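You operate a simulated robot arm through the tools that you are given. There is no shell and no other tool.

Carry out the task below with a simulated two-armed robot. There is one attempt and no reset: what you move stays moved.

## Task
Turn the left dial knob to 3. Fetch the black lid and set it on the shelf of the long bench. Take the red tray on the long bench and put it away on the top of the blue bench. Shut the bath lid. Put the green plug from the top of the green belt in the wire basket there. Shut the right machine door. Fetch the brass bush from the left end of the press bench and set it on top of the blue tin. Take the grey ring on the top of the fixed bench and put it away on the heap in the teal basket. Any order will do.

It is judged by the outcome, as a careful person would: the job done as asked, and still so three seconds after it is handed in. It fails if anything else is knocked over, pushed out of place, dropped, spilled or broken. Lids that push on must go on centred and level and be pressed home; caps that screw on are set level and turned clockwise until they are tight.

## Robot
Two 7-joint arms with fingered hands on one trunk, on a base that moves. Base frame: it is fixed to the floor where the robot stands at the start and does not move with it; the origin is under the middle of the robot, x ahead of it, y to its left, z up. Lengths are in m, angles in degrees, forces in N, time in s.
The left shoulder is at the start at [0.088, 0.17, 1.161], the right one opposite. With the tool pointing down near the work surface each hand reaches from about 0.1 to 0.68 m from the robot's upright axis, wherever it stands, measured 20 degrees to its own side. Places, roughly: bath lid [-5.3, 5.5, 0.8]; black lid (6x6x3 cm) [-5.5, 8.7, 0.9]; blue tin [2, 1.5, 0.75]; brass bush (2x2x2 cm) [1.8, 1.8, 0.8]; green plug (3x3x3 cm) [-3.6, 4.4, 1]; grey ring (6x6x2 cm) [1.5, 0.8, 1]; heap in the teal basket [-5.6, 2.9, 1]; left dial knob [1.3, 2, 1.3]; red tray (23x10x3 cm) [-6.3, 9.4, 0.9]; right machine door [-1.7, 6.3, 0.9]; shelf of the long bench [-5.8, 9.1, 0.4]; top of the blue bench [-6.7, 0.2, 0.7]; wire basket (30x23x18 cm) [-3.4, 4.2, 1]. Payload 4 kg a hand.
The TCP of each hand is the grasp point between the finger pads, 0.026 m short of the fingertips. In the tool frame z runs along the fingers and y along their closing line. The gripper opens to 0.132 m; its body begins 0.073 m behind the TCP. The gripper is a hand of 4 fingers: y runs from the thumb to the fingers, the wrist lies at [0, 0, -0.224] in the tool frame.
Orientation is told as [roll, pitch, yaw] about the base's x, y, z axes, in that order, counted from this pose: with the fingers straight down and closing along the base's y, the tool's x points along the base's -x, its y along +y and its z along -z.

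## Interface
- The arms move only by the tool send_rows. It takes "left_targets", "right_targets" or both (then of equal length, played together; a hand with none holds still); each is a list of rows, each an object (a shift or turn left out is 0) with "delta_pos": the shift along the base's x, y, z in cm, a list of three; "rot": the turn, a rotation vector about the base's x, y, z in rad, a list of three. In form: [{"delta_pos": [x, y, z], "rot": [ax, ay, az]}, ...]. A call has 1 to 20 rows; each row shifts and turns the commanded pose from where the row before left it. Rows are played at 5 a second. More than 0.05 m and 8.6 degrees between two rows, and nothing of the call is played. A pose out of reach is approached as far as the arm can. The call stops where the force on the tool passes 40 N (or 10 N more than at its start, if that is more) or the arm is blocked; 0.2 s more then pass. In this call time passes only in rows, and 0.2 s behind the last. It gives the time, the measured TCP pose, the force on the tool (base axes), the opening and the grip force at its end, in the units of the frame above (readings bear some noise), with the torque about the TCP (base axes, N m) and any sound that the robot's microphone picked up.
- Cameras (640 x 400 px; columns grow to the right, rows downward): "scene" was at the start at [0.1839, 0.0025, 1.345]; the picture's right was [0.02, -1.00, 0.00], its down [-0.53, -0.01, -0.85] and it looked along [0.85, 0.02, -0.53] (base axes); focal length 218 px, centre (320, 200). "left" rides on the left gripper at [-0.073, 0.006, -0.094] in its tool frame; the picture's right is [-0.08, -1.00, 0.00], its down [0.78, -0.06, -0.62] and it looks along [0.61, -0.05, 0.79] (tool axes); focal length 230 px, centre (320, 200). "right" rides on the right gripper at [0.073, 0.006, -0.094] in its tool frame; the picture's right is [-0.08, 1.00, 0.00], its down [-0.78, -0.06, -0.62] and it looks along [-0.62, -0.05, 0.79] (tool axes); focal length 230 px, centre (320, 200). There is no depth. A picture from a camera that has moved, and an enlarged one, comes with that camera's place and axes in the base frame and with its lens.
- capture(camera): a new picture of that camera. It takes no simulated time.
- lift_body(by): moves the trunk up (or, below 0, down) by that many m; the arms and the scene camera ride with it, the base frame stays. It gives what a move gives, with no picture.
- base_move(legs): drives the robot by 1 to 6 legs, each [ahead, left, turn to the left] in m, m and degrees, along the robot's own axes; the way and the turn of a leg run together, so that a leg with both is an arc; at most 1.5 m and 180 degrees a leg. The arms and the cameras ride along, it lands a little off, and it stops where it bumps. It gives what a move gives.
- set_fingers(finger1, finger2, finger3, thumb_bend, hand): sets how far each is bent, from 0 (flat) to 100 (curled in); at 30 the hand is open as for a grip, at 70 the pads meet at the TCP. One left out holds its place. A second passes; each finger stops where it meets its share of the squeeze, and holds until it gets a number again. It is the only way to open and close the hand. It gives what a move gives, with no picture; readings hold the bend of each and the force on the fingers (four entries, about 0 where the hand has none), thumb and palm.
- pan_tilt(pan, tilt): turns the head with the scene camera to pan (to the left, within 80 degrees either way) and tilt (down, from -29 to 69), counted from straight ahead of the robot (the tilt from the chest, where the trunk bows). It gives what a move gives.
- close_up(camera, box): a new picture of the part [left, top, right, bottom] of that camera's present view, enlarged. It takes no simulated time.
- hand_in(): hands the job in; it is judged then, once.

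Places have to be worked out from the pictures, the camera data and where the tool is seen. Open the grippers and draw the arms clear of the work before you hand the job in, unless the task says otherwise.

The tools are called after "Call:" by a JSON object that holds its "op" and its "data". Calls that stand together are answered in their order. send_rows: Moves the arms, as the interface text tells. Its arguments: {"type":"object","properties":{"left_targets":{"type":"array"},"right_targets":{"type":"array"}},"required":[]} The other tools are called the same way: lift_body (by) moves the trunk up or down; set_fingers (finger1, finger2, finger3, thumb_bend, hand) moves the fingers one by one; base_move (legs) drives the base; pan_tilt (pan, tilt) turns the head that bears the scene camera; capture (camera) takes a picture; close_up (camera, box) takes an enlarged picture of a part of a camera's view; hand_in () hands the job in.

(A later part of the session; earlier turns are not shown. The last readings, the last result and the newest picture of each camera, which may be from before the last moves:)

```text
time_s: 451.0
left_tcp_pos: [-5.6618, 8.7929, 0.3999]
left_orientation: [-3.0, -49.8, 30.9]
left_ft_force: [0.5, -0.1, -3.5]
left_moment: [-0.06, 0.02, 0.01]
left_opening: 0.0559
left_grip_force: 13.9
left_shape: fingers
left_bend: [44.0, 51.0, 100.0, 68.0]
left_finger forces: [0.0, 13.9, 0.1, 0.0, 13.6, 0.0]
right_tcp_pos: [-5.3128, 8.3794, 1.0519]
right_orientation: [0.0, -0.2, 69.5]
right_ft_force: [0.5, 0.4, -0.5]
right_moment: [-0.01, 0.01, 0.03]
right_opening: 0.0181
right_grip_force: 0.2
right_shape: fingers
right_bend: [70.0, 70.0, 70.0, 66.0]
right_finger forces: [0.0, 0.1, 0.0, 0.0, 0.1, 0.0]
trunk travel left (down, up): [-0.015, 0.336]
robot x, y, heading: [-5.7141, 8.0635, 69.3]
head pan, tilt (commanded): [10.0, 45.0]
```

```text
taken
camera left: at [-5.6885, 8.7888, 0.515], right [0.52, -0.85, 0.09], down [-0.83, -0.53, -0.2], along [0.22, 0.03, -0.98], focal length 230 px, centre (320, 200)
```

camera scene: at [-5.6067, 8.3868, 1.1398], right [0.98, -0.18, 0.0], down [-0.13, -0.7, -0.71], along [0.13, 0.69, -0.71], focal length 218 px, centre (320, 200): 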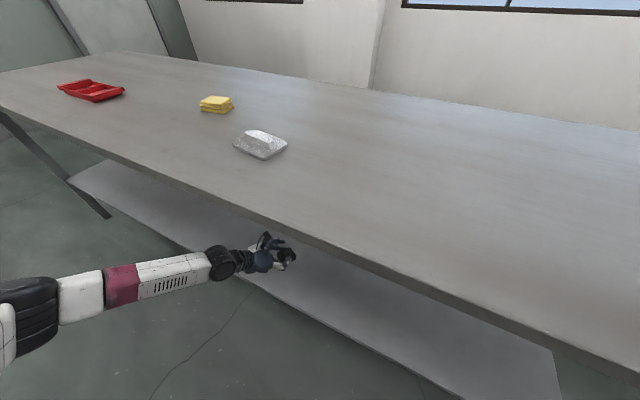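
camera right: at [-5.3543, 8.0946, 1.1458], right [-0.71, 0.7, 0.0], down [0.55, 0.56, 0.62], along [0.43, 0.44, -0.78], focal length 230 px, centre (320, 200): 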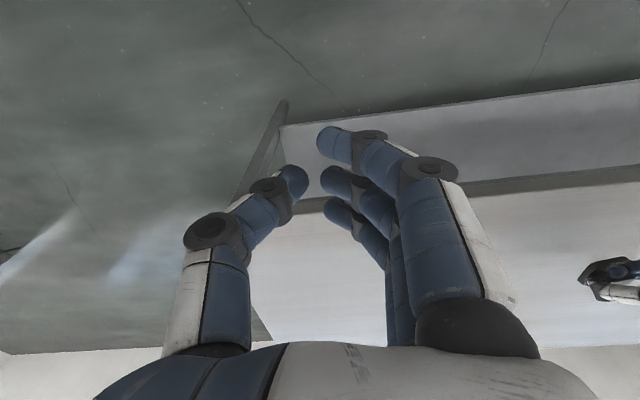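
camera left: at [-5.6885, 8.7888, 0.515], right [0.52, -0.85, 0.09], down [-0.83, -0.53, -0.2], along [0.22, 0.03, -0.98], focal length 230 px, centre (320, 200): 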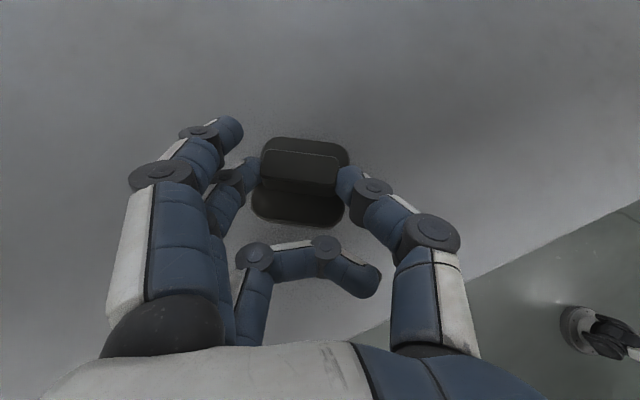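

No contact yet at z = 0.400. I continue in 4–5 mm steps until the weight comes off.

Call:
{"op": "send_rows", "data": {"left_targets": [{"delta_pos": [0, 0, -0.5]}, {"delta_pos": [0, 0, -0.4]}]}}

Call:
{"op": "send_rows", "data": {"left_targets": [{"delta_pos": [0, 0, -0.4]}, {"delta_pos": [0, 0, -0.3]}]}}

```text
time_s: 451.6
left_tcp_pos: [-5.6621, 8.7934, 0.3912]
left_orientation: [-3.0, -49.8, 30.8]
left_ft_force: [-0.2, 0.6, -4.0]
left_moment: [-0.05, 0.07, 0.0]
left_opening: 0.0563
left_grip_force: 13.4
left_shape: fingers
left_bend: [44.0, 51.0, 100.0, 68.0]
left_finger forces: [0.0, 13.9, 0.0, 0.0, 13.6, 0.0]
right_tcp_pos: [-5.3132, 8.3784, 1.0496]
right_orientation: [0.0, -0.2, 69.6]
right_ft_force: [0.5, 0.1, -0.4]
right_moment: [0.0, -0.01, 0.0]
right_opening: 0.0181
right_grip_force: 0.1
right_shape: fingers
right_bend: [70.0, 70.0, 70.0, 66.0]
right_finger forces: [0.1, 0.0, 0.0, 0.0, 0.1, 0.0]
trunk travel left (down, up): [-0.015, 0.336]
robot x, y, heading: [-5.7084, 8.0632, 69.4]
head pan, tilt (commanded): [10.0, 45.0]
```

```text
time_s: 452.2
left_tcp_pos: [-5.6612, 8.7937, 0.3851]
left_orientation: [-2.9, -50.0, 30.8]
left_ft_force: [-0.9, -3.0, 9.4]
left_moment: [0.44, 0.02, -0.02]
left_opening: 0.0566
left_grip_force: 16.1
left_shape: fingers
left_bend: [44.0, 52.0, 100.0, 68.0]
left_finger forces: [0.0, 14.9, 0.1, 0.0, 17.0, 0.0]
right_tcp_pos: [-5.3126, 8.3779, 1.052]
right_orientation: [0.1, -0.4, 69.6]
right_ft_force: [-1.1, -0.3, 1.0]
right_moment: [-0.02, 0.01, 0.04]
right_opening: 0.0179
right_grip_force: 0.1
right_shape: fingers
right_bend: [70.0, 70.0, 70.0, 66.0]
right_finger forces: [0.0, 0.0, 0.1, 0.0, 0.0, 0.1]
trunk travel left (down, up): [-0.015, 0.336]
robot x, y, heading: [-5.7101, 8.0659, 69.7]
head pan, tilt (commanded): [10.0, 45.0]
```

The lid has met the shelf (force reversed to +9 N at z = 0.385). I open thumb and middle finger to release it.

Call:
{"op": "set_fingers", "data": {"hand": "left", "finger2": 42, "thumb_bend": 52}}

Call:
{"op": "capture", "data": {"camera": "left"}}

```text
time_s: 453.2
left_tcp_pos: [-5.6617, 8.7934, 0.3834]
left_orientation: [-3.0, -49.7, 30.8]
left_ft_force: [-0.3, -0.3, 0.3]
left_moment: [-0.02, -0.02, 0.05]
left_opening: 0.0769
left_grip_force: 0.1
left_shape: fingers
left_bend: [44.0, 42.0, 100.0, 52.0]
left_finger forces: [0.0, 0.0, 0.0, 0.1, 0.0, 0.1]
right_tcp_pos: [-5.314, 8.3783, 1.0504]
right_orientation: [0.0, -0.3, 69.5]
right_ft_force: [0.4, -0.2, 0.3]
right_moment: [0.0, 0.02, -0.01]
right_opening: 0.0179
right_grip_force: 0.0
right_shape: fingers
right_bend: [70.0, 70.0, 70.0, 66.0]
right_finger forces: [0.0, 0.0, 0.0, 0.0, 0.0, 0.1]
trunk travel left (down, up): [-0.015, 0.336]
robot x, y, heading: [-5.7168, 8.0624, 69.7]
head pan, tilt (commanded): [10.0, 45.0]
```

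```text
taken
camera left: at [-5.6882, 8.7881, 0.4987], right [0.52, -0.85, 0.09], down [-0.83, -0.53, -0.2], along [0.22, 0.03, -0.98], focal length 230 px, centre (320, 200)
```

left: 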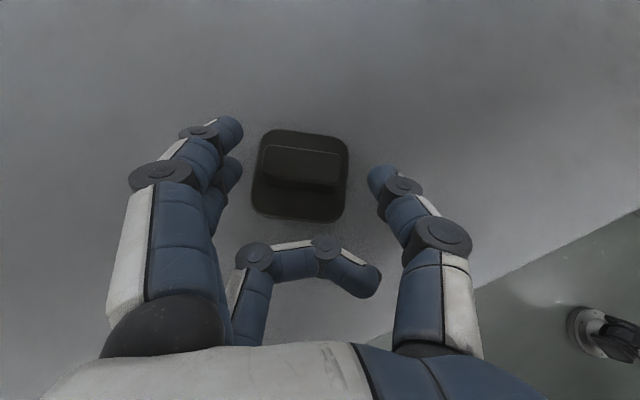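

The lid rests flat on the shelf, free of the hand. I withdraw the hand up and back along its own axis, then back the base out.

Call:
{"op": "send_rows", "data": {"left_targets": [{"delta_pos": [-0.7, -0.36, 0.65]}, {"delta_pos": [-1.36, -0.7, 1.29]}, {"delta_pos": [-2, -1.05, 1.6]}, {"delta_pos": [-2, -1.05, 1]}, {"delta_pos": [-2, -2, 1]}]}}

Call:
{"op": "capture", "data": {"camera": "left"}}

Call:
{"op": "base_move", "data": {"legs": [[-0.4, 0.1, 0]]}}

Call:
{"op": "capture", "data": {"camera": "scene"}}

```text
time_s: 454.4
left_tcp_pos: [-5.7428, 8.7403, 0.4397]
left_orientation: [-3.0, -49.8, 30.8]
left_ft_force: [-0.5, -0.3, 0.1]
left_moment: [-0.01, -0.01, -0.01]
left_opening: 0.0766
left_grip_force: 0.2
left_shape: fingers
left_bend: [44.0, 42.0, 100.0, 52.0]
left_finger forces: [0.0, 0.0, 0.0, 0.1, 0.0, 0.1]
right_tcp_pos: [-5.3134, 8.3787, 1.051]
right_orientation: [0.1, -0.3, 69.5]
right_ft_force: [-0.6, 0.2, 0.6]
right_moment: [0.0, 0.0, -0.03]
right_opening: 0.0183
right_grip_force: 0.0
right_shape: fingers
right_bend: [70.0, 70.0, 70.0, 66.0]
right_finger forces: [0.1, 0.0, 0.0, 0.0, 0.0, 0.0]
trunk travel left (down, up): [-0.015, 0.336]
robot x, y, heading: [-5.7134, 8.0648, 69.7]
head pan, tilt (commanded): [10.0, 45.0]
```

```text
taken
camera left: at [-5.7699, 8.736, 0.5551], right [0.52, -0.85, 0.09], down [-0.83, -0.53, -0.2], along [0.22, 0.03, -0.98], focal length 230 px, centre (320, 200)
```

left: 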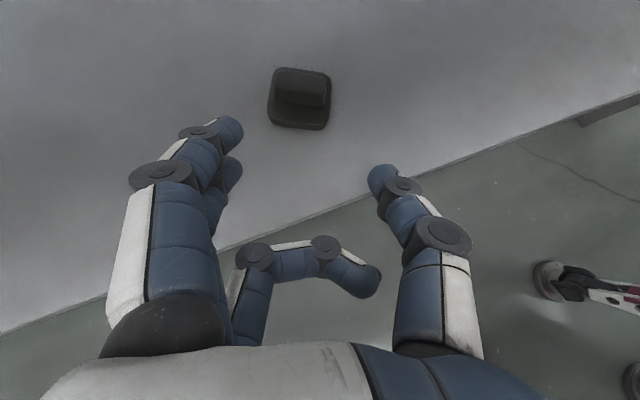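

```text
time_s: 456.9
left_tcp_pos: [-5.9755, 8.4085, 0.4387]
left_orientation: [-2.9, -49.8, 31.0]
left_ft_force: [0.0, 0.6, 0.6]
left_moment: [0.02, 0.02, 0.0]
left_opening: 0.0768
left_grip_force: 0.0
left_shape: fingers
left_bend: [44.0, 42.0, 100.0, 52.0]
left_finger forces: [0.1, 0.0, 0.1, 0.0, 0.1, 0.0]
right_tcp_pos: [-5.5464, 8.0463, 1.0508]
right_orientation: [0.0, -0.3, 69.6]
right_ft_force: [-0.1, -0.5, 0.1]
right_moment: [0.04, -0.02, -0.01]
right_opening: 0.0184
right_grip_force: 0.2
right_shape: fingers
right_bend: [70.0, 70.0, 70.0, 66.0]
right_finger forces: [0.0, 0.0, 0.0, 0.0, 0.0, 0.1]
trunk travel left (down, up): [-0.015, 0.336]
robot x, y, heading: [-5.9459, 7.7307, 69.3]
head pan, tilt (commanded): [10.0, 45.0]
```

```text
taken
camera scene: at [-5.8392, 8.0534, 1.1402], right [0.98, -0.18, 0.0], down [-0.13, -0.7, -0.71], along [0.13, 0.7, -0.71], focal length 218 px, centre (320, 200)
```

scene: 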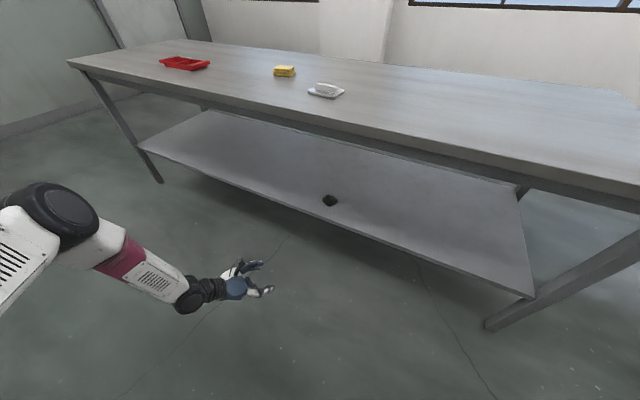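

The black lid sits on the shelf. Now I raise the left hand back to an upright carrying pose before heading to the machine door.

Call:
{"op": "send_rows", "data": {"left_targets": [{"delta_pos": [0, 0, 4.5]}, {"delta_pos": [0, 0, 4.5]}, {"delta_pos": [0, 0, 4.5]}, {"delta_pos": [0, 0, 4.5], "rot": [-0.0567, 0.1114, 0]}, {"delta_pos": [0, 0, 4.5], "rot": [-0.0567, 0.1114, 0]}, {"delta_pos": [0, 0, 4.5], "rot": [-0.0567, 0.1114, 0]}, {"delta_pos": [0, 0, 4.5], "rot": [-0.0567, 0.1114, 0]}, {"delta_pos": [0, 0, 4.5], "rot": [-0.0567, 0.1114, 0]}, {"delta_pos": [0, 0, 4.5], "rot": [-0.0567, 0.1114, 0]}, {"delta_pos": [0, 0, 4.5], "rot": [-0.0567, 0.1114, 0]}, {"delta_pos": [0, 0, 4.5]}, {"delta_pos": [0, 0, 4.5]}]}}

Call:
{"op": "set_fingers", "data": {"hand": "left", "finger1": 45, "finger2": 45, "finger3": 45, "thumb_bend": 45}}

Call:
{"op": "lift_body", "data": {"by": 0.12}}

Call:
{"op": "base_move", "data": {"legs": [[0, 0, -109]]}}

Call:
{"op": "pan_tilt", "data": {"pan": 0, "tilt": 15}}

Call:
{"op": "capture", "data": {"camera": "scene"}}

```text
time_s: 459.5
left_tcp_pos: [-5.9557, 8.3838, 0.8769]
left_orientation: [-8.1, -16.4, 29.7]
left_ft_force: [-0.1, -0.2, -0.4]
left_moment: [0.0, 0.0, -0.04]
left_opening: 0.0768
left_grip_force: 0.0
left_shape: fingers
left_bend: [44.0, 42.0, 100.0, 52.0]
left_finger forces: [0.1, 0.0, 0.0, 0.0, 0.0, 0.0]
left hand out of reach, approached as far as the arm can: row 6, 7, 8
right_tcp_pos: [-5.5451, 8.0462, 1.0506]
right_orientation: [0.0, -0.3, 69.7]
right_ft_force: [-0.7, 0.7, 0.1]
right_moment: [-0.01, 0.0, 0.01]
right_opening: 0.0181
right_grip_force: 0.0
right_shape: fingers
right_bend: [70.0, 70.0, 70.0, 66.0]
right_finger forces: [0.1, 0.1, 0.1, 0.1, 0.0, 0.0]
trunk travel left (down, up): [-0.015, 0.336]
robot x, y, heading: [-5.9434, 7.73, 69.3]
head pan, tilt (commanded): [10.0, 45.0]
```

```text
time_s: 460.5
left_tcp_pos: [-5.955, 8.3826, 0.8756]
left_orientation: [-8.2, -16.4, 29.6]
left_ft_force: [0.6, -0.4, 0.7]
left_moment: [0.0, 0.02, -0.01]
left_opening: 0.0871
left_grip_force: 0.0
left_shape: fingers
left_bend: [45.0, 45.0, 45.0, 45.0]
left_finger forces: [0.1, 0.0, 0.0, 0.0, 0.1, 0.1]
right_tcp_pos: [-5.5439, 8.0468, 1.0514]
right_orientation: [0.0, -0.2, 69.5]
right_ft_force: [-0.4, -0.2, -0.7]
right_moment: [0.01, 0.02, -0.03]
right_opening: 0.0179
right_grip_force: 0.1
right_shape: fingers
right_bend: [70.0, 70.0, 70.0, 66.0]
right_finger forces: [0.1, 0.0, 0.0, 0.0, 0.0, 0.0]
trunk travel left (down, up): [-0.015, 0.336]
robot x, y, heading: [-5.9433, 7.7328, 69.8]
head pan, tilt (commanded): [10.0, 45.0]
```

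```text
time_s: 462.0
left_tcp_pos: [-5.9545, 8.383, 0.9948]
left_orientation: [-8.2, -16.4, 29.7]
left_ft_force: [-0.3, 0.0, -0.6]
left_moment: [0.0, -0.01, -0.03]
left_opening: 0.087
left_grip_force: 0.1
left_shape: fingers
left_bend: [45.0, 45.0, 45.0, 45.0]
left_finger forces: [0.0, 0.0, 0.1, 0.0, 0.1, 0.1]
right_tcp_pos: [-5.5445, 8.0479, 1.1693]
right_orientation: [0.0, -0.1, 69.6]
right_ft_force: [-0.4, 0.2, -1.1]
right_moment: [-0.03, 0.0, 0.01]
right_opening: 0.0184
right_grip_force: 0.1
right_shape: fingers
right_bend: [70.0, 70.0, 70.0, 66.0]
right_finger forces: [0.0, 0.0, 0.1, 0.0, 0.0, 0.1]
trunk travel left (down, up): [-0.135, 0.216]
robot x, y, heading: [-5.9421, 7.7319, 69.7]
head pan, tilt (commanded): [10.0, 45.0]
```

```text
time_s: 467.0
left_tcp_pos: [-5.326, 7.5238, 0.9974]
left_orientation: [-8.2, -16.4, -79.9]
left_ft_force: [0.0, 0.0, 0.2]
left_moment: [-0.01, 0.01, -0.02]
left_opening: 0.0872
left_grip_force: 0.0
left_shape: fingers
left_bend: [45.0, 45.0, 45.0, 45.0]
left_finger forces: [0.0, 0.1, 0.0, 0.0, 0.1, 0.0]
right_tcp_pos: [-5.7802, 7.2514, 1.1707]
right_orientation: [0.2, -0.3, -40.1]
right_ft_force: [-0.6, 0.4, -0.5]
right_moment: [-0.01, -0.02, -0.01]
right_opening: 0.0182
right_grip_force: 0.1
right_shape: fingers
right_bend: [70.0, 70.0, 70.0, 66.0]
right_finger forces: [0.0, 0.0, 0.1, 0.0, 0.0, 0.0]
trunk travel left (down, up): [-0.135, 0.216]
robot x, y, heading: [-5.9427, 7.7321, -40.1]
head pan, tilt (commanded): [10.0, 45.0]
```

```text
time_s: 468.0
left_tcp_pos: [-5.3273, 7.5242, 0.9964]
left_orientation: [-8.2, -16.4, -79.9]
left_ft_force: [0.1, 0.1, -0.5]
left_moment: [0.01, 0.03, -0.04]
left_opening: 0.0871
left_grip_force: 0.1
left_shape: fingers
left_bend: [45.0, 45.0, 45.0, 45.0]
left_finger forces: [0.0, 0.0, 0.0, 0.0, 0.1, 0.1]
right_tcp_pos: [-5.7802, 7.2506, 1.1717]
right_orientation: [0.0, -0.1, -40.1]
right_ft_force: [0.6, 0.7, -0.5]
right_moment: [-0.02, 0.01, 0.02]
right_opening: 0.0182
right_grip_force: 0.0
right_shape: fingers
right_bend: [70.0, 70.0, 70.0, 66.0]
right_finger forces: [0.0, 0.0, 0.0, 0.0, 0.1, 0.0]
trunk travel left (down, up): [-0.135, 0.216]
robot x, y, heading: [-5.9415, 7.7341, -40.3]
head pan, tilt (commanded): [0.0, 15.0]
```

```text
taken
camera scene: at [-5.7716, 7.5884, 1.329], right [-0.64, -0.77, 0.0], down [-0.2, 0.17, -0.97], along [0.74, -0.62, -0.26], focal length 218 px, centre (320, 200)
```

scene: 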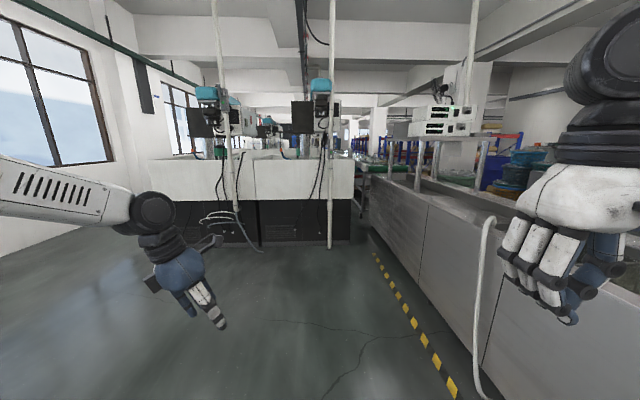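

I see a big machine block ahead (u ≈ 6.4, v 1.7–4.4) with a passage on its window side. I look further left for that passage and the door.

Call:
{"op": "pan_tilt", "data": {"pan": 30, "tilt": 10}}

Call:
{"op": "capture", "data": {"camera": "scene"}}

Call:
{"op": "close_up", "data": {"camera": "scene", "box": [280, 130, 520, 280]}}

```text
time_s: 468.9
left_tcp_pos: [-5.3262, 7.524, 0.9952]
left_orientation: [-8.2, -16.4, -80.1]
left_ft_force: [-0.7, 0.1, 0.2]
left_moment: [0.0, -0.01, 0.01]
left_opening: 0.0871
left_grip_force: 0.1
left_shape: fingers
left_bend: [45.0, 45.0, 45.0, 45.0]
left_finger forces: [0.0, 0.0, 0.1, 0.1, 0.0, 0.0]
right_tcp_pos: [-5.782, 7.2518, 1.1716]
right_orientation: [-0.1, -0.1, -40.1]
right_ft_force: [0.1, -0.9, -0.4]
right_moment: [0.0, 0.01, 0.0]
right_opening: 0.018
right_grip_force: 0.0
right_shape: fingers
right_bend: [70.0, 70.0, 70.0, 66.0]
right_finger forces: [0.0, 0.1, 0.0, 0.0, 0.0, 0.0]
trunk travel left (down, up): [-0.135, 0.216]
robot x, y, heading: [-5.9421, 7.7289, -40.0]
head pan, tilt (commanded): [30.0, 10.0]
```

```text
taken
camera scene: at [-5.7516, 7.6322, 1.3372], right [-0.18, -0.98, 0.0], down [-0.17, 0.03, -0.98], along [0.97, -0.17, -0.17], focal length 218 px, centre (320, 200)
```

scene: 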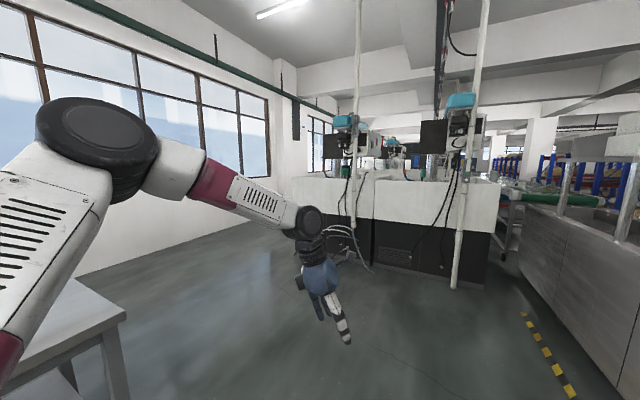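

```text
2.67 times, centred on (400, 205) of scene
camera zoom: at [-5.7516, 7.6322, 1.3372], right [-0.18, -0.98, 0.0], down [-0.17, 0.03, -0.98], along [0.97, -0.17, -0.17], focal length 581 px, centre (107, 187)
```

zoom: 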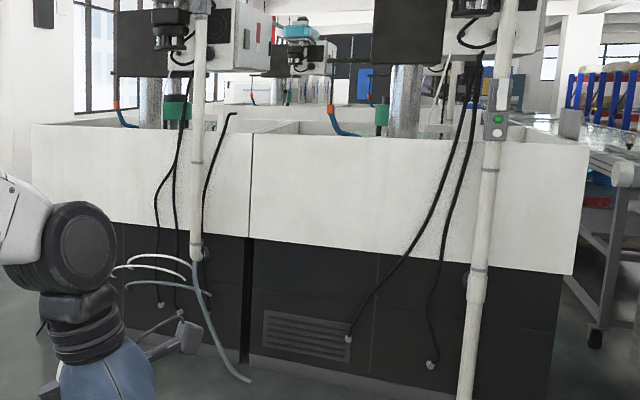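

The machines stand in tubs; the door place (u ≈ 5.35, v ≈ 3.73) should be reachable from the window side. I first straighten and tuck the left arm, then drive forward and strafe toward the windows.

Call:
{"op": "send_rows", "data": {"left_targets": [{"delta_pos": [-1.3, 1.07, 1.7], "rot": [0.094, 0.0167, 0]}, {"delta_pos": [-1.3, 1.07, 1.7], "rot": [0.094, 0.0167, 0]}, {"delta_pos": [-1.3, 1.07, 1.7], "rot": [0.094, 0.0167, 0]}, {"delta_pos": [-1.3, 1.07, 1.7], "rot": [0.025, -0.141, 0]}, {"delta_pos": [-1.3, 1.07, 1.7], "rot": [0, 0, 0.14]}, {"delta_pos": [-1.3, 1.07, 1.7], "rot": [0, 0, 0.14]}, {"delta_pos": [-1.3, 1.07, 1.7], "rot": [0, 0, 0.14]}, {"delta_pos": [-1.3, 1.07, 1.7], "rot": [0, 0, 0.14]}, {"delta_pos": [-1.3, 1.07, 1.7], "rot": [0, 0, 0.14]}]}}

Call:
{"op": "base_move", "data": {"legs": [[1.3, 0, 0], [0, 1.4, 0], [0, 1.3, 0]]}}

Call:
{"op": "pan_tilt", "data": {"pan": 0, "tilt": 15}}

Call:
{"op": "capture", "data": {"camera": "scene"}}

```text
time_s: 470.9
left_tcp_pos: [-5.4437, 7.6211, 1.1499]
left_orientation: [0.0, 0.0, -39.8]
left_ft_force: [0.5, 0.6, 1.0]
left_moment: [0.02, 0.0, -0.02]
left_opening: 0.0871
left_grip_force: 0.1
left_shape: fingers
left_bend: [45.0, 45.0, 45.0, 45.0]
left_finger forces: [0.0, 0.0, 0.0, 0.0, 0.1, 0.0]
right_tcp_pos: [-5.7804, 7.2527, 1.1714]
right_orientation: [-0.1, -0.3, -40.1]
right_ft_force: [0.8, 0.6, -0.3]
right_moment: [0.0, 0.0, -0.01]
right_opening: 0.018
right_grip_force: 0.0
right_shape: fingers
right_bend: [70.0, 70.0, 70.0, 66.0]
right_finger forces: [0.1, 0.1, 0.1, 0.1, 0.0, 0.1]
trunk travel left (down, up): [-0.135, 0.216]
robot x, y, heading: [-5.9431, 7.733, -40.1]
head pan, tilt (commanded): [30.0, 10.0]
```

```text
time_s: 500.5
left_tcp_pos: [-2.7243, 8.8279, 1.1499]
left_orientation: [0.0, 0.0, -39.5]
left_ft_force: [-0.5, 0.5, 0.3]
left_moment: [-0.03, 0.0, 0.0]
left_opening: 0.0871
left_grip_force: 0.1
left_shape: fingers
left_bend: [45.0, 45.0, 45.0, 45.0]
left_finger forces: [0.0, 0.0, 0.0, 0.0, 0.1, 0.0]
right_tcp_pos: [-3.0579, 8.4555, 1.1715]
right_orientation: [0.0, -0.3, -39.7]
right_ft_force: [0.1, 0.0, -0.2]
right_moment: [0.03, -0.02, -0.01]
right_opening: 0.0183
right_grip_force: 0.1
right_shape: fingers
right_bend: [70.0, 70.0, 70.0, 66.0]
right_finger forces: [0.0, 0.0, 0.0, 0.0, 0.0, 0.0]
trunk travel left (down, up): [-0.135, 0.216]
robot x, y, heading: [-3.2225, 8.9348, -39.7]
head pan, tilt (commanded): [30.0, 10.0]
```

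```text
time_s: 501.4
left_tcp_pos: [-2.7244, 8.8277, 1.1484]
left_orientation: [-0.1, 0.0, -39.5]
left_ft_force: [0.3, 0.0, 0.1]
left_moment: [-0.02, -0.05, 0.03]
left_opening: 0.087
left_grip_force: 0.1
left_shape: fingers
left_bend: [45.0, 45.0, 45.0, 45.0]
left_finger forces: [0.1, 0.0, 0.0, 0.0, 0.1, 0.1]
right_tcp_pos: [-3.0595, 8.4548, 1.1716]
right_orientation: [0.0, -0.2, -39.6]
right_ft_force: [-0.3, -0.1, 0.6]
right_moment: [0.02, -0.01, -0.02]
right_opening: 0.018
right_grip_force: 0.1
right_shape: fingers
right_bend: [70.0, 70.0, 70.0, 66.0]
right_finger forces: [0.0, 0.0, 0.0, 0.0, 0.0, 0.0]
trunk travel left (down, up): [-0.135, 0.216]
robot x, y, heading: [-3.2261, 8.9332, -39.5]
head pan, tilt (commanded): [0.0, 15.0]
```

```text
taken
camera scene: at [-3.0519, 8.7934, 1.3291], right [-0.64, -0.77, 0.0], down [-0.2, 0.16, -0.97], along [0.74, -0.62, -0.26], focal length 218 px, centre (320, 200)
```

scene: 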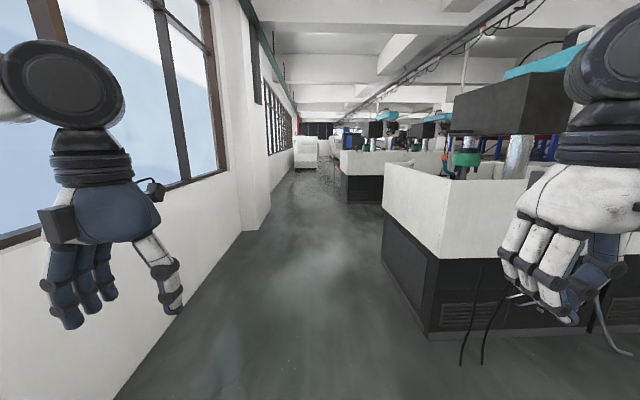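

The window-side corridor is clear; machine 1 spans u 5.78–6.77. I drive 2.9 m along it and look right into the gap behind that machine.

Call:
{"op": "base_move", "data": {"legs": [[1.45, 0.1, 0], [1.45, 0.05, 0]]}}

Call:
{"op": "pan_tilt", "data": {"pan": -70, "tilt": 15}}

Call:
{"op": "capture", "data": {"camera": "scene"}}

Call:
{"op": "pan_tilt", "data": {"pan": -30, "tilt": 15}}

Call:
{"op": "capture", "data": {"camera": "scene"}}

```text
time_s: 515.4
left_tcp_pos: [-0.4188, 7.0881, 1.1482]
left_orientation: [0.0, -0.1, -40.4]
left_ft_force: [-0.5, 0.3, -0.8]
left_moment: [0.0, 0.01, 0.02]
left_opening: 0.0872
left_grip_force: 0.0
left_shape: fingers
left_bend: [45.0, 45.0, 45.0, 45.0]
left_finger forces: [0.0, 0.1, 0.1, 0.0, 0.1, 0.1]
right_tcp_pos: [-0.7594, 6.723, 1.1713]
right_orientation: [0.1, -0.3, -40.6]
right_ft_force: [-0.1, -0.1, -0.3]
right_moment: [-0.01, 0.03, 0.02]
right_opening: 0.0181
right_grip_force: 0.1
right_shape: fingers
right_bend: [70.0, 70.0, 70.0, 66.0]
right_finger forces: [0.1, 0.0, 0.1, 0.1, 0.0, 0.0]
trunk travel left (down, up): [-0.135, 0.216]
robot x, y, heading: [-0.9156, 7.2016, -40.6]
head pan, tilt (commanded): [0.0, 15.0]
```

```text
time_s: 516.8
left_tcp_pos: [-0.4191, 7.0882, 1.1499]
left_orientation: [0.0, 0.0, -40.4]
left_ft_force: [0.1, -0.4, -0.5]
left_moment: [-0.03, 0.04, 0.02]
left_opening: 0.0871
left_grip_force: 0.0
left_shape: fingers
left_bend: [45.0, 45.0, 45.0, 45.0]
left_finger forces: [0.0, 0.0, 0.0, 0.0, 0.0, 0.1]
right_tcp_pos: [-0.7597, 6.722, 1.1709]
right_orientation: [0.1, -0.2, -40.7]
right_ft_force: [0.3, 0.3, -0.6]
right_moment: [0.01, 0.0, -0.01]
right_opening: 0.018
right_grip_force: 0.1
right_shape: fingers
right_bend: [70.0, 70.0, 70.0, 66.0]
right_finger forces: [0.0, 0.0, 0.0, 0.0, 0.0, 0.1]
trunk travel left (down, up): [-0.135, 0.216]
robot x, y, heading: [-0.9177, 7.2067, -40.4]
head pan, tilt (commanded): [-70.0, 15.0]
```

```text
taken
camera scene: at [-0.8515, 7.0327, 1.3291], right [-0.94, 0.35, 0.0], down [0.09, 0.24, -0.97], along [-0.34, -0.9, -0.26], focal length 218 px, centre (320, 200)
```

scene: 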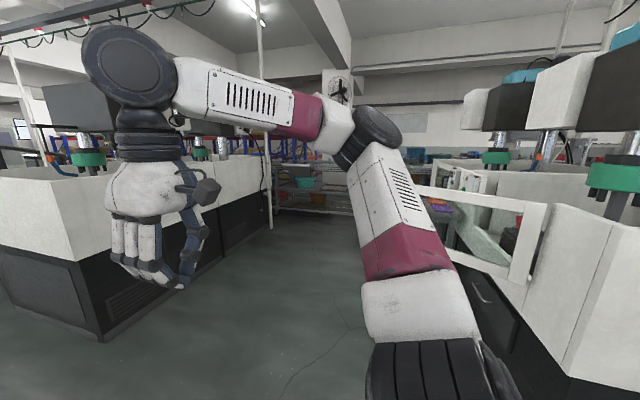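

```text
time_s: 517.9
left_tcp_pos: [-0.4182, 7.0892, 1.1498]
left_orientation: [0.0, 0.0, -40.4]
left_ft_force: [0.7, 0.6, 0.5]
left_moment: [-0.01, 0.01, 0.05]
left_opening: 0.0872
left_grip_force: 0.0
left_shape: fingers
left_bend: [45.0, 45.0, 45.0, 45.0]
left_finger forces: [0.0, 0.0, 0.1, 0.0, 0.1, 0.0]
right_tcp_pos: [-0.7609, 6.7223, 1.171]
right_orientation: [0.0, -0.4, -40.6]
right_ft_force: [-0.2, -0.7, -0.1]
right_moment: [0.01, 0.0, 0.0]
right_opening: 0.0181
right_grip_force: 0.1
right_shape: fingers
right_bend: [70.0, 70.0, 70.0, 66.0]
right_finger forces: [0.0, 0.0, 0.1, 0.0, 0.1, 0.0]
trunk travel left (down, up): [-0.135, 0.216]
robot x, y, heading: [-0.9174, 7.2046, -41.0]
head pan, tilt (commanded): [-30.0, 15.0]
```

```text
taken
camera scene: at [-0.7878, 7.0321, 1.3291], right [-0.94, -0.33, 0.0], down [-0.09, 0.24, -0.97], along [0.32, -0.91, -0.26], focal length 218 px, centre (320, 200)
```

scene: 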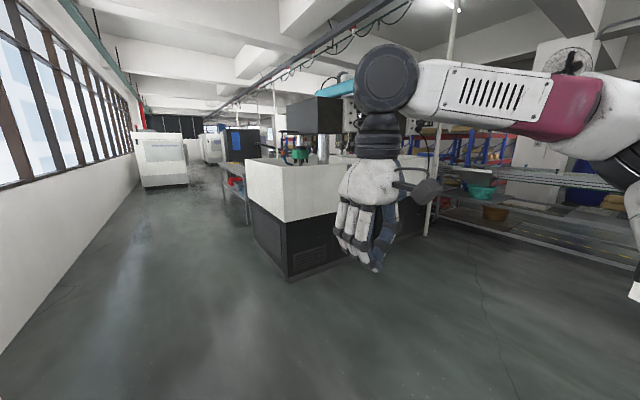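

An open door with a glass pane and white frame is hinged on machine 1's near corner. I drive on 0.7 m and turn right to face it without my arm in the way.

Call:
{"op": "base_move", "data": {"legs": [[0.75, 0, 0], [0, 0, -140]]}}

Call:
{"op": "pan_tilt", "data": {"pan": 0, "tilt": 20}}

Call:
{"op": "capture", "data": {"camera": "scene"}}

```text
time_s: 527.7
left_tcp_pos: [-0.8075, 6.488, 1.15]
left_orientation: [0.1, -0.1, -179.9]
left_ft_force: [-0.1, 0.5, 0.2]
left_moment: [-0.01, 0.04, 0.0]
left_opening: 0.0873
left_grip_force: 0.1
left_shape: fingers
left_bend: [45.0, 45.0, 45.0, 45.0]
left_finger forces: [0.0, 0.0, 0.0, 0.1, 0.1, 0.1]
right_tcp_pos: [-0.7857, 6.9868, 1.1709]
right_orientation: [0.1, -0.3, 179.8]
right_ft_force: [1.0, -0.1, -0.3]
right_moment: [0.02, -0.01, 0.01]
right_opening: 0.0179
right_grip_force: 0.1
right_shape: fingers
right_bend: [70.0, 70.0, 70.0, 66.0]
right_finger forces: [0.0, 0.1, 0.0, 0.1, 0.0, 0.0]
trunk travel left (down, up): [-0.135, 0.216]
robot x, y, heading: [-0.3519, 6.7214, 180.0]
head pan, tilt (commanded): [-30.0, 15.0]
```

```text
time_s: 528.6
left_tcp_pos: [-0.8072, 6.4868, 1.1496]
left_orientation: [0.0, 0.0, -179.9]
left_ft_force: [-0.4, -0.5, 0.2]
left_moment: [-0.01, 0.0, 0.0]
left_opening: 0.0873
left_grip_force: 0.2
left_shape: fingers
left_bend: [45.0, 45.0, 45.0, 45.0]
left_finger forces: [0.0, 0.1, 0.0, 0.0, 0.0, 0.0]
right_tcp_pos: [-0.7857, 6.9866, 1.1718]
right_orientation: [0.2, -0.3, 179.8]
right_ft_force: [-0.2, 0.8, -0.8]
right_moment: [-0.03, -0.02, 0.04]
right_opening: 0.018
right_grip_force: 0.1
right_shape: fingers
right_bend: [70.0, 70.0, 70.0, 66.0]
right_finger forces: [0.0, 0.0, 0.0, 0.0, 0.1, 0.0]
trunk travel left (down, up): [-0.135, 0.216]
robot x, y, heading: [-0.3516, 6.7238, 180.2]
head pan, tilt (commanded): [0.0, 20.0]
```

```text
taken
camera scene: at [-0.5764, 6.723, 1.321], right [0.0, 1.0, 0.0], down [0.34, 0.0, -0.94], along [-0.94, 0.0, -0.34], focal length 218 px, centre (320, 200)
```

scene: 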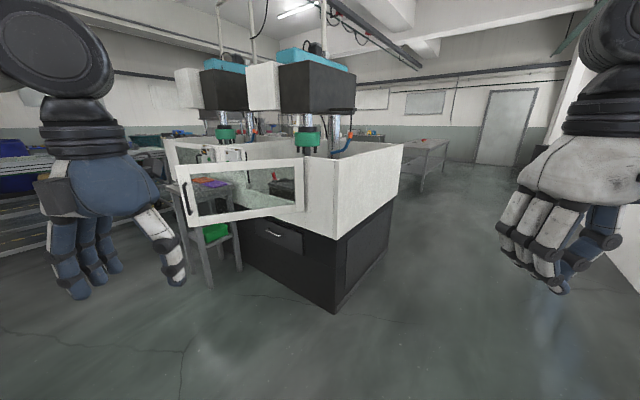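

The open door is well seen now: hinged on its right end at the machine's corner part, free edge with a dark handle swung out toward me. I enlarge it.

Call:
{"op": "close_up", "data": {"camera": "scene", "box": [150, 120, 360, 260]}}

Call:
{"op": "close_up", "data": {"camera": "scene", "box": [160, 130, 320, 230]}}

```text
2.86 times, centred on (255, 190) of scene
camera zoom: at [-0.5764, 6.723, 1.321], right [0.0, 1.0, 0.0], down [0.34, 0.0, -0.94], along [-0.94, 0.0, -0.34], focal length 623 px, centre (506, 229)
```

zoom: 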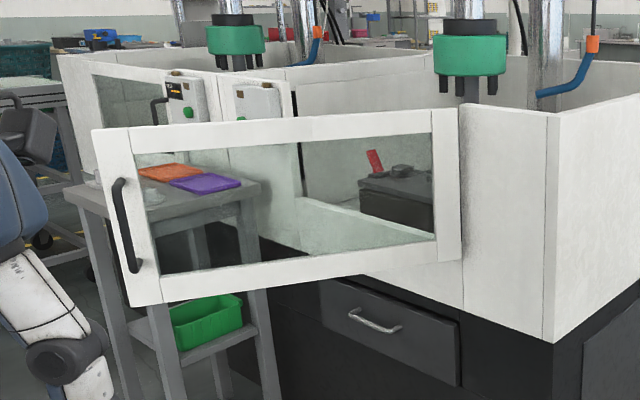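

```text
4.00 times, centred on (240, 180) of scene
camera zoom: at [-0.5764, 6.723, 1.321], right [0.0, 1.0, 0.0], down [0.34, 0.0, -0.94], along [-0.94, 0.0, -0.34], focal length 872 px, centre (640, 280)
```

zoom: 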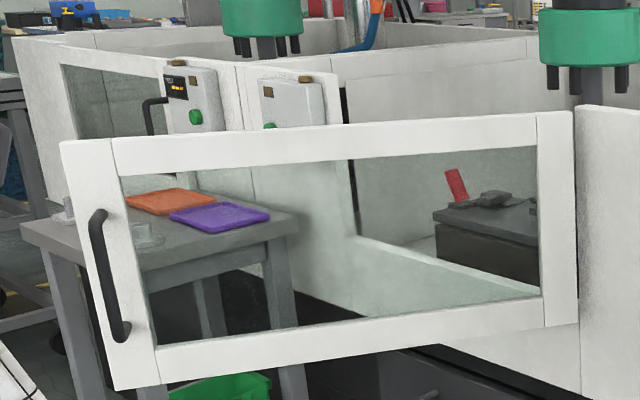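

The door (hinge near u = 5.76, v = 3.80; free edge near u = 5.15, v = 3.45; top rail z ≈ 1.04–1.10) stands about 60° open and must be pushed toward +u. I raise the trunk a little, turn to face the machine and strafe into place.

Call:
{"op": "lift_body", "data": {"by": 0.08}}

Call:
{"op": "base_move", "data": {"legs": [[0, 0, -40], [0, 1.0, 0], [0, 0.6, 0]]}}

Call:
{"op": "pan_tilt", "data": {"pan": -15, "tilt": 30}}

Call:
{"op": "capture", "data": {"camera": "scene"}}

Call:
{"op": "capture", "data": {"camera": "right"}}

```text
time_s: 529.8
left_tcp_pos: [-0.8087, 6.4862, 1.229]
left_orientation: [0.2, 0.0, -179.9]
left_ft_force: [0.2, -0.2, 0.8]
left_moment: [0.0, -0.03, 0.0]
left_opening: 0.0871
left_grip_force: 0.1
left_shape: fingers
left_bend: [45.0, 45.0, 45.0, 45.0]
left_finger forces: [0.0, 0.0, 0.0, 0.1, 0.0, 0.0]
right_tcp_pos: [-0.7879, 6.9854, 1.2497]
right_orientation: [0.1, -0.3, 180.0]
right_ft_force: [-0.1, -0.3, 0.1]
right_moment: [-0.03, -0.04, -0.03]
right_opening: 0.018
right_grip_force: 0.1
right_shape: fingers
right_bend: [70.0, 70.0, 70.0, 66.0]
right_finger forces: [0.0, 0.0, 0.0, 0.0, 0.0, 0.0]
trunk travel left (down, up): [-0.215, 0.136]
robot x, y, heading: [-0.3546, 6.7194, 179.9]
head pan, tilt (commanded): [0.0, 20.0]
```

```text
time_s: 546.0
left_tcp_pos: [-1.883, 5.6261, 1.2304]
left_orientation: [0.0, 0.0, 139.7]
left_ft_force: [-0.2, 0.2, -0.2]
left_moment: [0.0, 0.06, -0.02]
left_opening: 0.0871
left_grip_force: 0.0
left_shape: fingers
left_bend: [45.0, 45.0, 45.0, 45.0]
left_finger forces: [0.1, 0.0, 0.0, 0.0, 0.0, 0.0]
right_tcp_pos: [-1.544, 5.994, 1.2518]
right_orientation: [0.0, -0.2, 139.5]
right_ft_force: [-0.1, 0.2, 0.6]
right_moment: [-0.02, 0.0, 0.0]
right_opening: 0.018
right_grip_force: 0.2
right_shape: fingers
right_bend: [70.0, 70.0, 70.0, 66.0]
right_finger forces: [0.0, 0.0, 0.0, 0.0, 0.0, 0.0]
trunk travel left (down, up): [-0.215, 0.136]
robot x, y, heading: [-1.3859, 5.512, 139.6]
head pan, tilt (commanded): [0.0, 20.0]
```

```text
time_s: 546.8
left_tcp_pos: [-1.8836, 5.6273, 1.2302]
left_orientation: [0.0, 0.0, 139.7]
left_ft_force: [0.5, -0.4, -0.1]
left_moment: [0.01, -0.03, 0.02]
left_opening: 0.0873
left_grip_force: 0.0
left_shape: fingers
left_bend: [45.0, 45.0, 45.0, 45.0]
left_finger forces: [0.1, 0.0, 0.1, 0.0, 0.0, 0.0]
right_tcp_pos: [-1.5451, 5.9953, 1.2512]
right_orientation: [0.0, -0.3, 139.7]
right_ft_force: [-0.2, -0.1, -0.5]
right_moment: [-0.02, 0.01, 0.03]
right_opening: 0.0181
right_grip_force: 0.1
right_shape: fingers
right_bend: [70.0, 70.0, 70.0, 66.0]
right_finger forces: [0.0, 0.0, 0.1, 0.0, 0.0, 0.0]
trunk travel left (down, up): [-0.215, 0.136]
robot x, y, heading: [-1.3833, 5.5144, 139.7]
head pan, tilt (commanded): [-15.0, 30.0]
```

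```text
taken
camera scene: at [-1.4872, 5.6312, 1.3889], right [0.82, 0.57, 0.0], down [0.28, -0.41, -0.87], along [-0.49, 0.71, -0.5], focal length 218 px, centre (320, 200)
```

scene: 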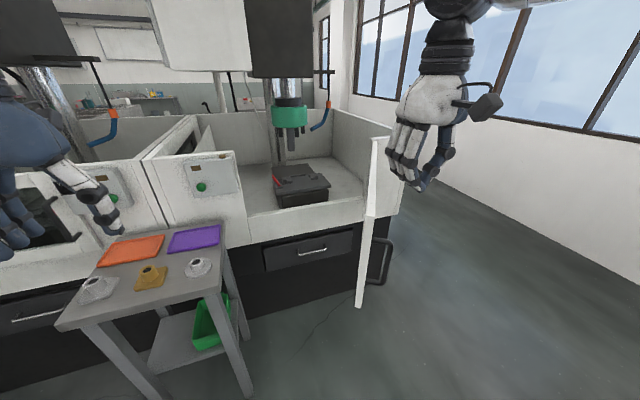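

```text
taken
camera right: at [-1.4933, 5.942, 1.3457], right [-0.7, -0.71, 0.0], down [-0.56, 0.55, 0.62], along [-0.44, 0.44, -0.78], focal length 230 px, centre (320, 200)
```

right: 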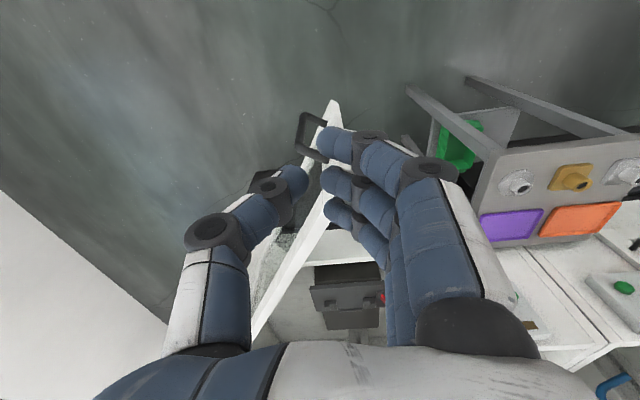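

The door's outer face is on its right side, so it must be pushed left-and-forward. I strafe right 0.53 m and turn 30° left, so that a straight push along my heading swings the door shut.

Call:
{"op": "base_move", "data": {"legs": [[0, -0.53, 0], [0, 0, 30], [0.12, 0, 0]]}}

Call:
{"op": "pan_tilt", "data": {"pan": -5, "tilt": 30}}

Call:
{"op": "capture", "data": {"camera": "scene"}}

Call:
{"op": "capture", "data": {"camera": "right"}}

```text
time_s: 554.3
left_tcp_pos: [-1.6471, 5.7898, 1.2292]
left_orientation: [-0.1, -0.1, 169.4]
left_ft_force: [-0.9, 0.0, 0.2]
left_moment: [0.01, -0.01, 0.01]
left_opening: 0.087
left_grip_force: 0.1
left_shape: fingers
left_bend: [45.0, 45.0, 45.0, 45.0]
left_finger forces: [0.0, 0.1, 0.0, 0.0, 0.1, 0.1]
right_tcp_pos: [-1.5353, 6.2787, 1.2511]
right_orientation: [0.2, -0.3, 169.3]
right_ft_force: [0.4, 0.2, -0.6]
right_moment: [0.04, -0.03, -0.01]
right_opening: 0.0183
right_grip_force: 0.1
right_shape: fingers
right_bend: [70.0, 70.0, 70.0, 66.0]
right_finger forces: [0.0, 0.1, 0.0, 0.1, 0.1, 0.1]
trunk travel left (down, up): [-0.215, 0.136]
robot x, y, heading: [-1.1603, 5.9407, 169.1]
head pan, tilt (commanded): [-15.0, 30.0]
```

```text
time_s: 555.0
left_tcp_pos: [-1.6473, 5.7911, 1.2294]
left_orientation: [0.0, -0.1, 169.5]
left_ft_force: [0.9, -0.2, 0.0]
left_moment: [-0.03, 0.0, 0.0]
left_opening: 0.0871
left_grip_force: 0.1
left_shape: fingers
left_bend: [45.0, 45.0, 45.0, 45.0]
left_finger forces: [0.0, 0.0, 0.0, 0.1, 0.0, 0.0]
right_tcp_pos: [-1.5335, 6.2764, 1.2514]
right_orientation: [0.1, -0.3, 169.4]
right_ft_force: [0.2, 0.1, 0.1]
right_moment: [-0.03, -0.03, 0.02]
right_opening: 0.018
right_grip_force: 0.2
right_shape: fingers
right_bend: [70.0, 70.0, 70.0, 66.0]
right_finger forces: [0.1, 0.0, 0.1, 0.0, 0.0, 0.1]
trunk travel left (down, up): [-0.215, 0.136]
robot x, y, heading: [-1.1569, 5.938, 169.1]
head pan, tilt (commanded): [-5.0, 30.0]
```

```text
taken
camera scene: at [-1.3095, 5.9757, 1.3889], right [0.27, 0.96, 0.0], down [0.48, -0.14, -0.87], along [-0.83, 0.23, -0.5], focal length 218 px, centre (320, 200)
```

scene: 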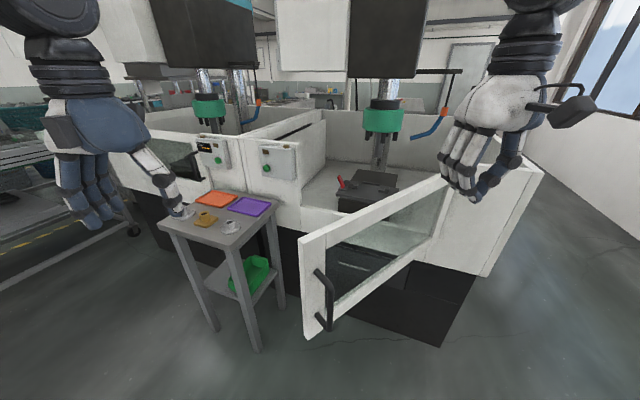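

```text
taken
camera right: at [-1.4639, 6.2577, 1.3458], right [-0.26, -0.97, 0.0], down [-0.76, 0.21, 0.62], along [-0.6, 0.16, -0.78], focal length 230 px, centre (320, 200)
```

right: 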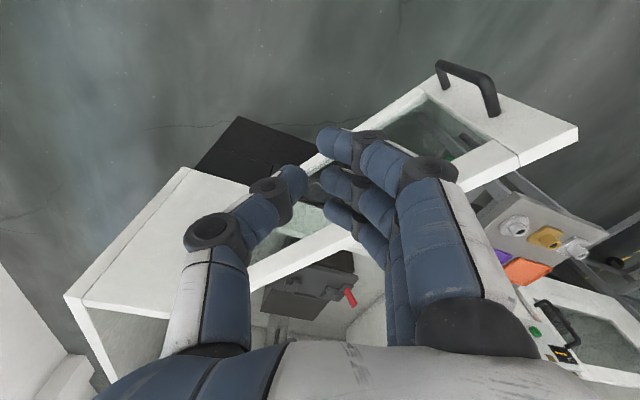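

I zoom in with both cameras to fix the door's edge and hinge precisely.

Call:
{"op": "close_up", "data": {"camera": "scene", "box": [280, 130, 560, 350]}}

Call:
{"op": "close_up", "data": {"camera": "right", "box": [160, 40, 600, 300]}}

```text
1.82 times, centred on (420, 240) of scene
camera zoom: at [-1.3095, 5.9757, 1.3889], right [0.27, 0.96, 0.0], down [0.48, -0.14, -0.87], along [-0.83, 0.23, -0.5], focal length 396 px, centre (138, 127)
```

zoom: 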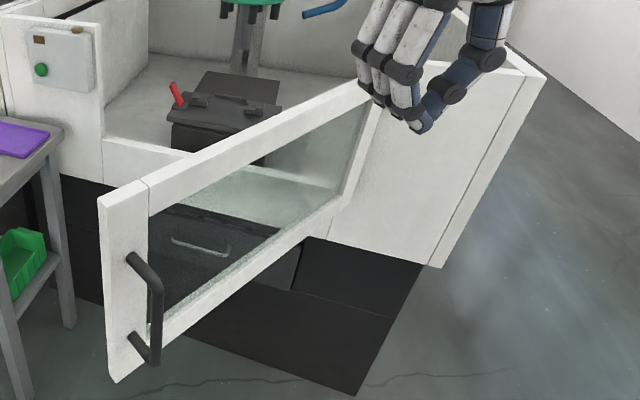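

```text
1.45 times, centred on (380, 170) of right
camera zoom: at [-1.4639, 6.2577, 1.3458], right [-0.26, -0.97, 0.0], down [-0.76, 0.21, 0.62], along [-0.6, 0.16, -0.78], focal length 335 px, centre (233, 244)
```

zoom: 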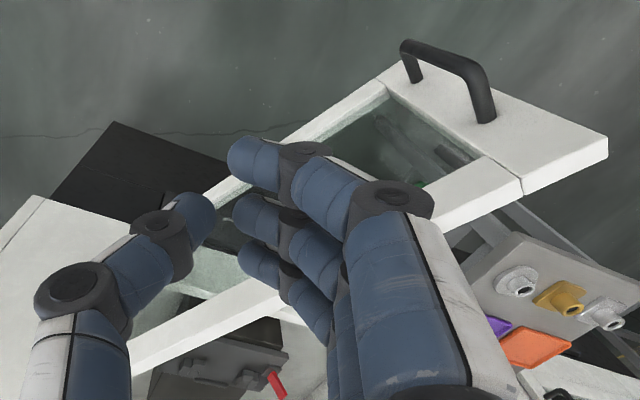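

The free edge is at [-1.63, 6.02] with the top rail at z ≈ 1.05–1.115, and the hinge near u = 5.70, v = 3.87, about 62° open. I lower the closed right hand beside the top rail and bring it up against the door's outer side.

Call:
{"op": "send_rows", "data": {"right_targets": [{"delta_pos": [0, 0, -4.4]}, {"delta_pos": [0, 0, -4.4]}, {"delta_pos": [0, 0, -4.4]}, {"delta_pos": [0, 0, -4.4]}, {"delta_pos": [-1.7, -3.4, 0]}, {"delta_pos": [-1.7, -3.4, 0]}, {"delta_pos": [-1.7, -3.4, 0]}]}}

Call:
{"op": "capture", "data": {"camera": "right"}}

Call:
{"op": "capture", "data": {"camera": "scene"}}

```text
time_s: 556.6
left_tcp_pos: [-1.6475, 5.79, 1.2291]
left_orientation: [0.0, 0.1, 169.5]
left_ft_force: [0.0, 0.3, -1.2]
left_moment: [0.01, -0.02, -0.04]
left_opening: 0.087
left_grip_force: 0.1
left_shape: fingers
left_bend: [45.0, 45.0, 45.0, 45.0]
left_finger forces: [0.1, 0.0, 0.0, 0.1, 0.0, 0.0]
right_tcp_pos: [-1.5853, 6.1735, 1.0759]
right_orientation: [0.0, -0.2, 169.3]
right_ft_force: [0.3, 0.7, -0.1]
right_moment: [0.03, 0.01, 0.0]
right_opening: 0.0183
right_grip_force: 0.0
right_shape: fingers
right_bend: [70.0, 70.0, 70.0, 66.0]
right_finger forces: [0.0, 0.1, 0.1, 0.0, 0.0, 0.0]
trunk travel left (down, up): [-0.215, 0.136]
robot x, y, heading: [-1.1602, 5.9361, 169.3]
head pan, tilt (commanded): [-5.0, 30.0]
```

```text
taken
camera right: at [-1.5153, 6.1529, 1.1697], right [-0.26, -0.97, 0.0], down [-0.76, 0.21, 0.62], along [-0.6, 0.16, -0.79], focal length 230 px, centre (320, 200)
```

right: 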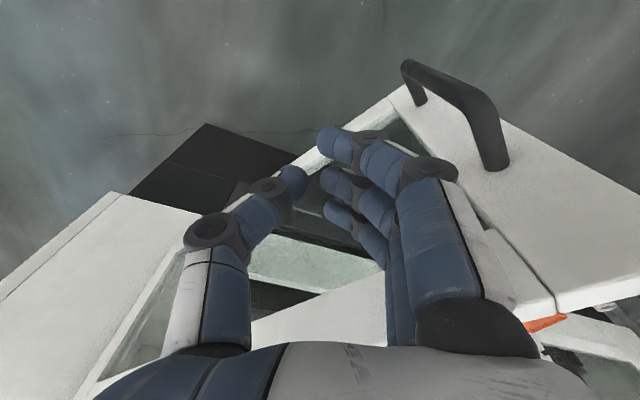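

```text
taken
camera scene: at [-1.3104, 5.9744, 1.3888], right [0.27, 0.96, 0.0], down [0.48, -0.13, -0.87], along [-0.83, 0.23, -0.5], focal length 218 px, centre (320, 200)
```

scene: 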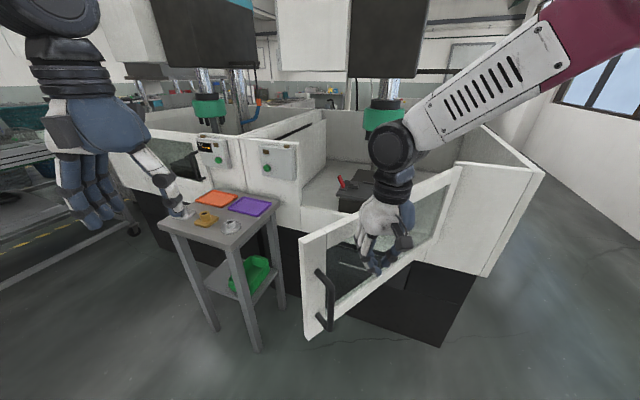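

The hand is right beside the door's top rail on the outer side. I push by driving the base forward 0.12 m and check.

Call:
{"op": "base_move", "data": {"legs": [[0.12, 0, 0]]}}

Call:
{"op": "capture", "data": {"camera": "scene"}}

Call:
{"op": "capture", "data": {"camera": "right"}}

```text
time_s: 557.8
left_tcp_pos: [-1.7648, 5.8124, 1.2298]
left_orientation: [0.0, 0.0, 169.6]
left_ft_force: [0.4, 0.1, -0.4]
left_moment: [-0.02, 0.0, 0.0]
left_opening: 0.0872
left_grip_force: 0.0
left_shape: fingers
left_bend: [45.0, 45.0, 45.0, 45.0]
left_finger forces: [0.0, 0.0, 0.0, 0.0, 0.0, 0.1]
right_tcp_pos: [-1.7015, 6.1969, 1.0758]
right_orientation: [0.1, -0.3, 169.3]
right_ft_force: [-0.5, 0.5, 0.0]
right_moment: [-0.01, -0.01, 0.0]
right_opening: 0.0179
right_grip_force: 0.0
right_shape: fingers
right_bend: [70.0, 70.0, 70.0, 66.0]
right_finger forces: [0.0, 0.1, 0.1, 0.1, 0.0, 0.0]
trunk travel left (down, up): [-0.215, 0.136]
robot x, y, heading: [-1.2739, 5.9618, 169.5]
head pan, tilt (commanded): [-5.0, 30.0]
```

```text
taken
camera scene: at [-1.4276, 5.9978, 1.3888], right [0.27, 0.96, 0.0], down [0.48, -0.13, -0.87], along [-0.83, 0.23, -0.5], focal length 218 px, centre (320, 200)
```

scene: 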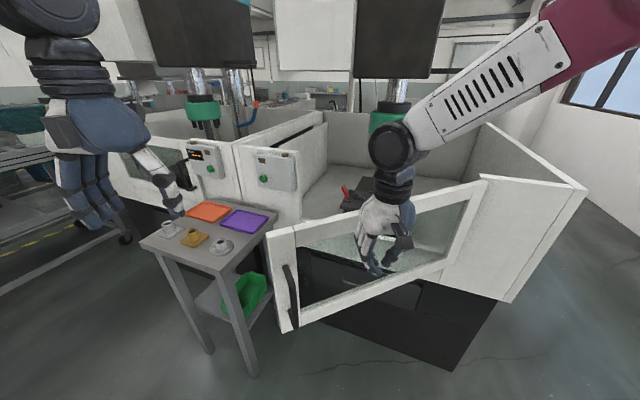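

```text
taken
camera right: at [-1.6324, 6.1765, 1.1698], right [-0.26, -0.97, 0.0], down [-0.76, 0.21, 0.62], along [-0.6, 0.16, -0.78], focal length 230 px, centre (320, 200)
```

right: 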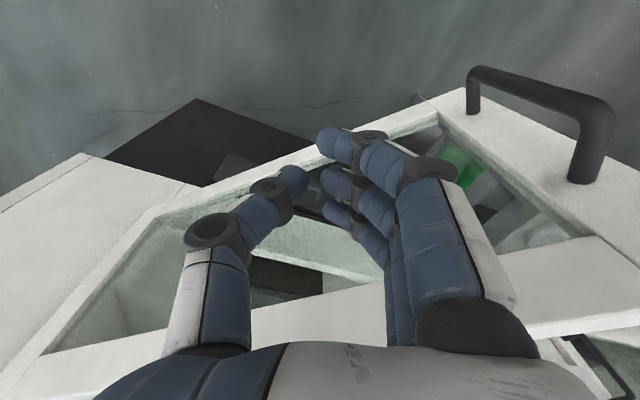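

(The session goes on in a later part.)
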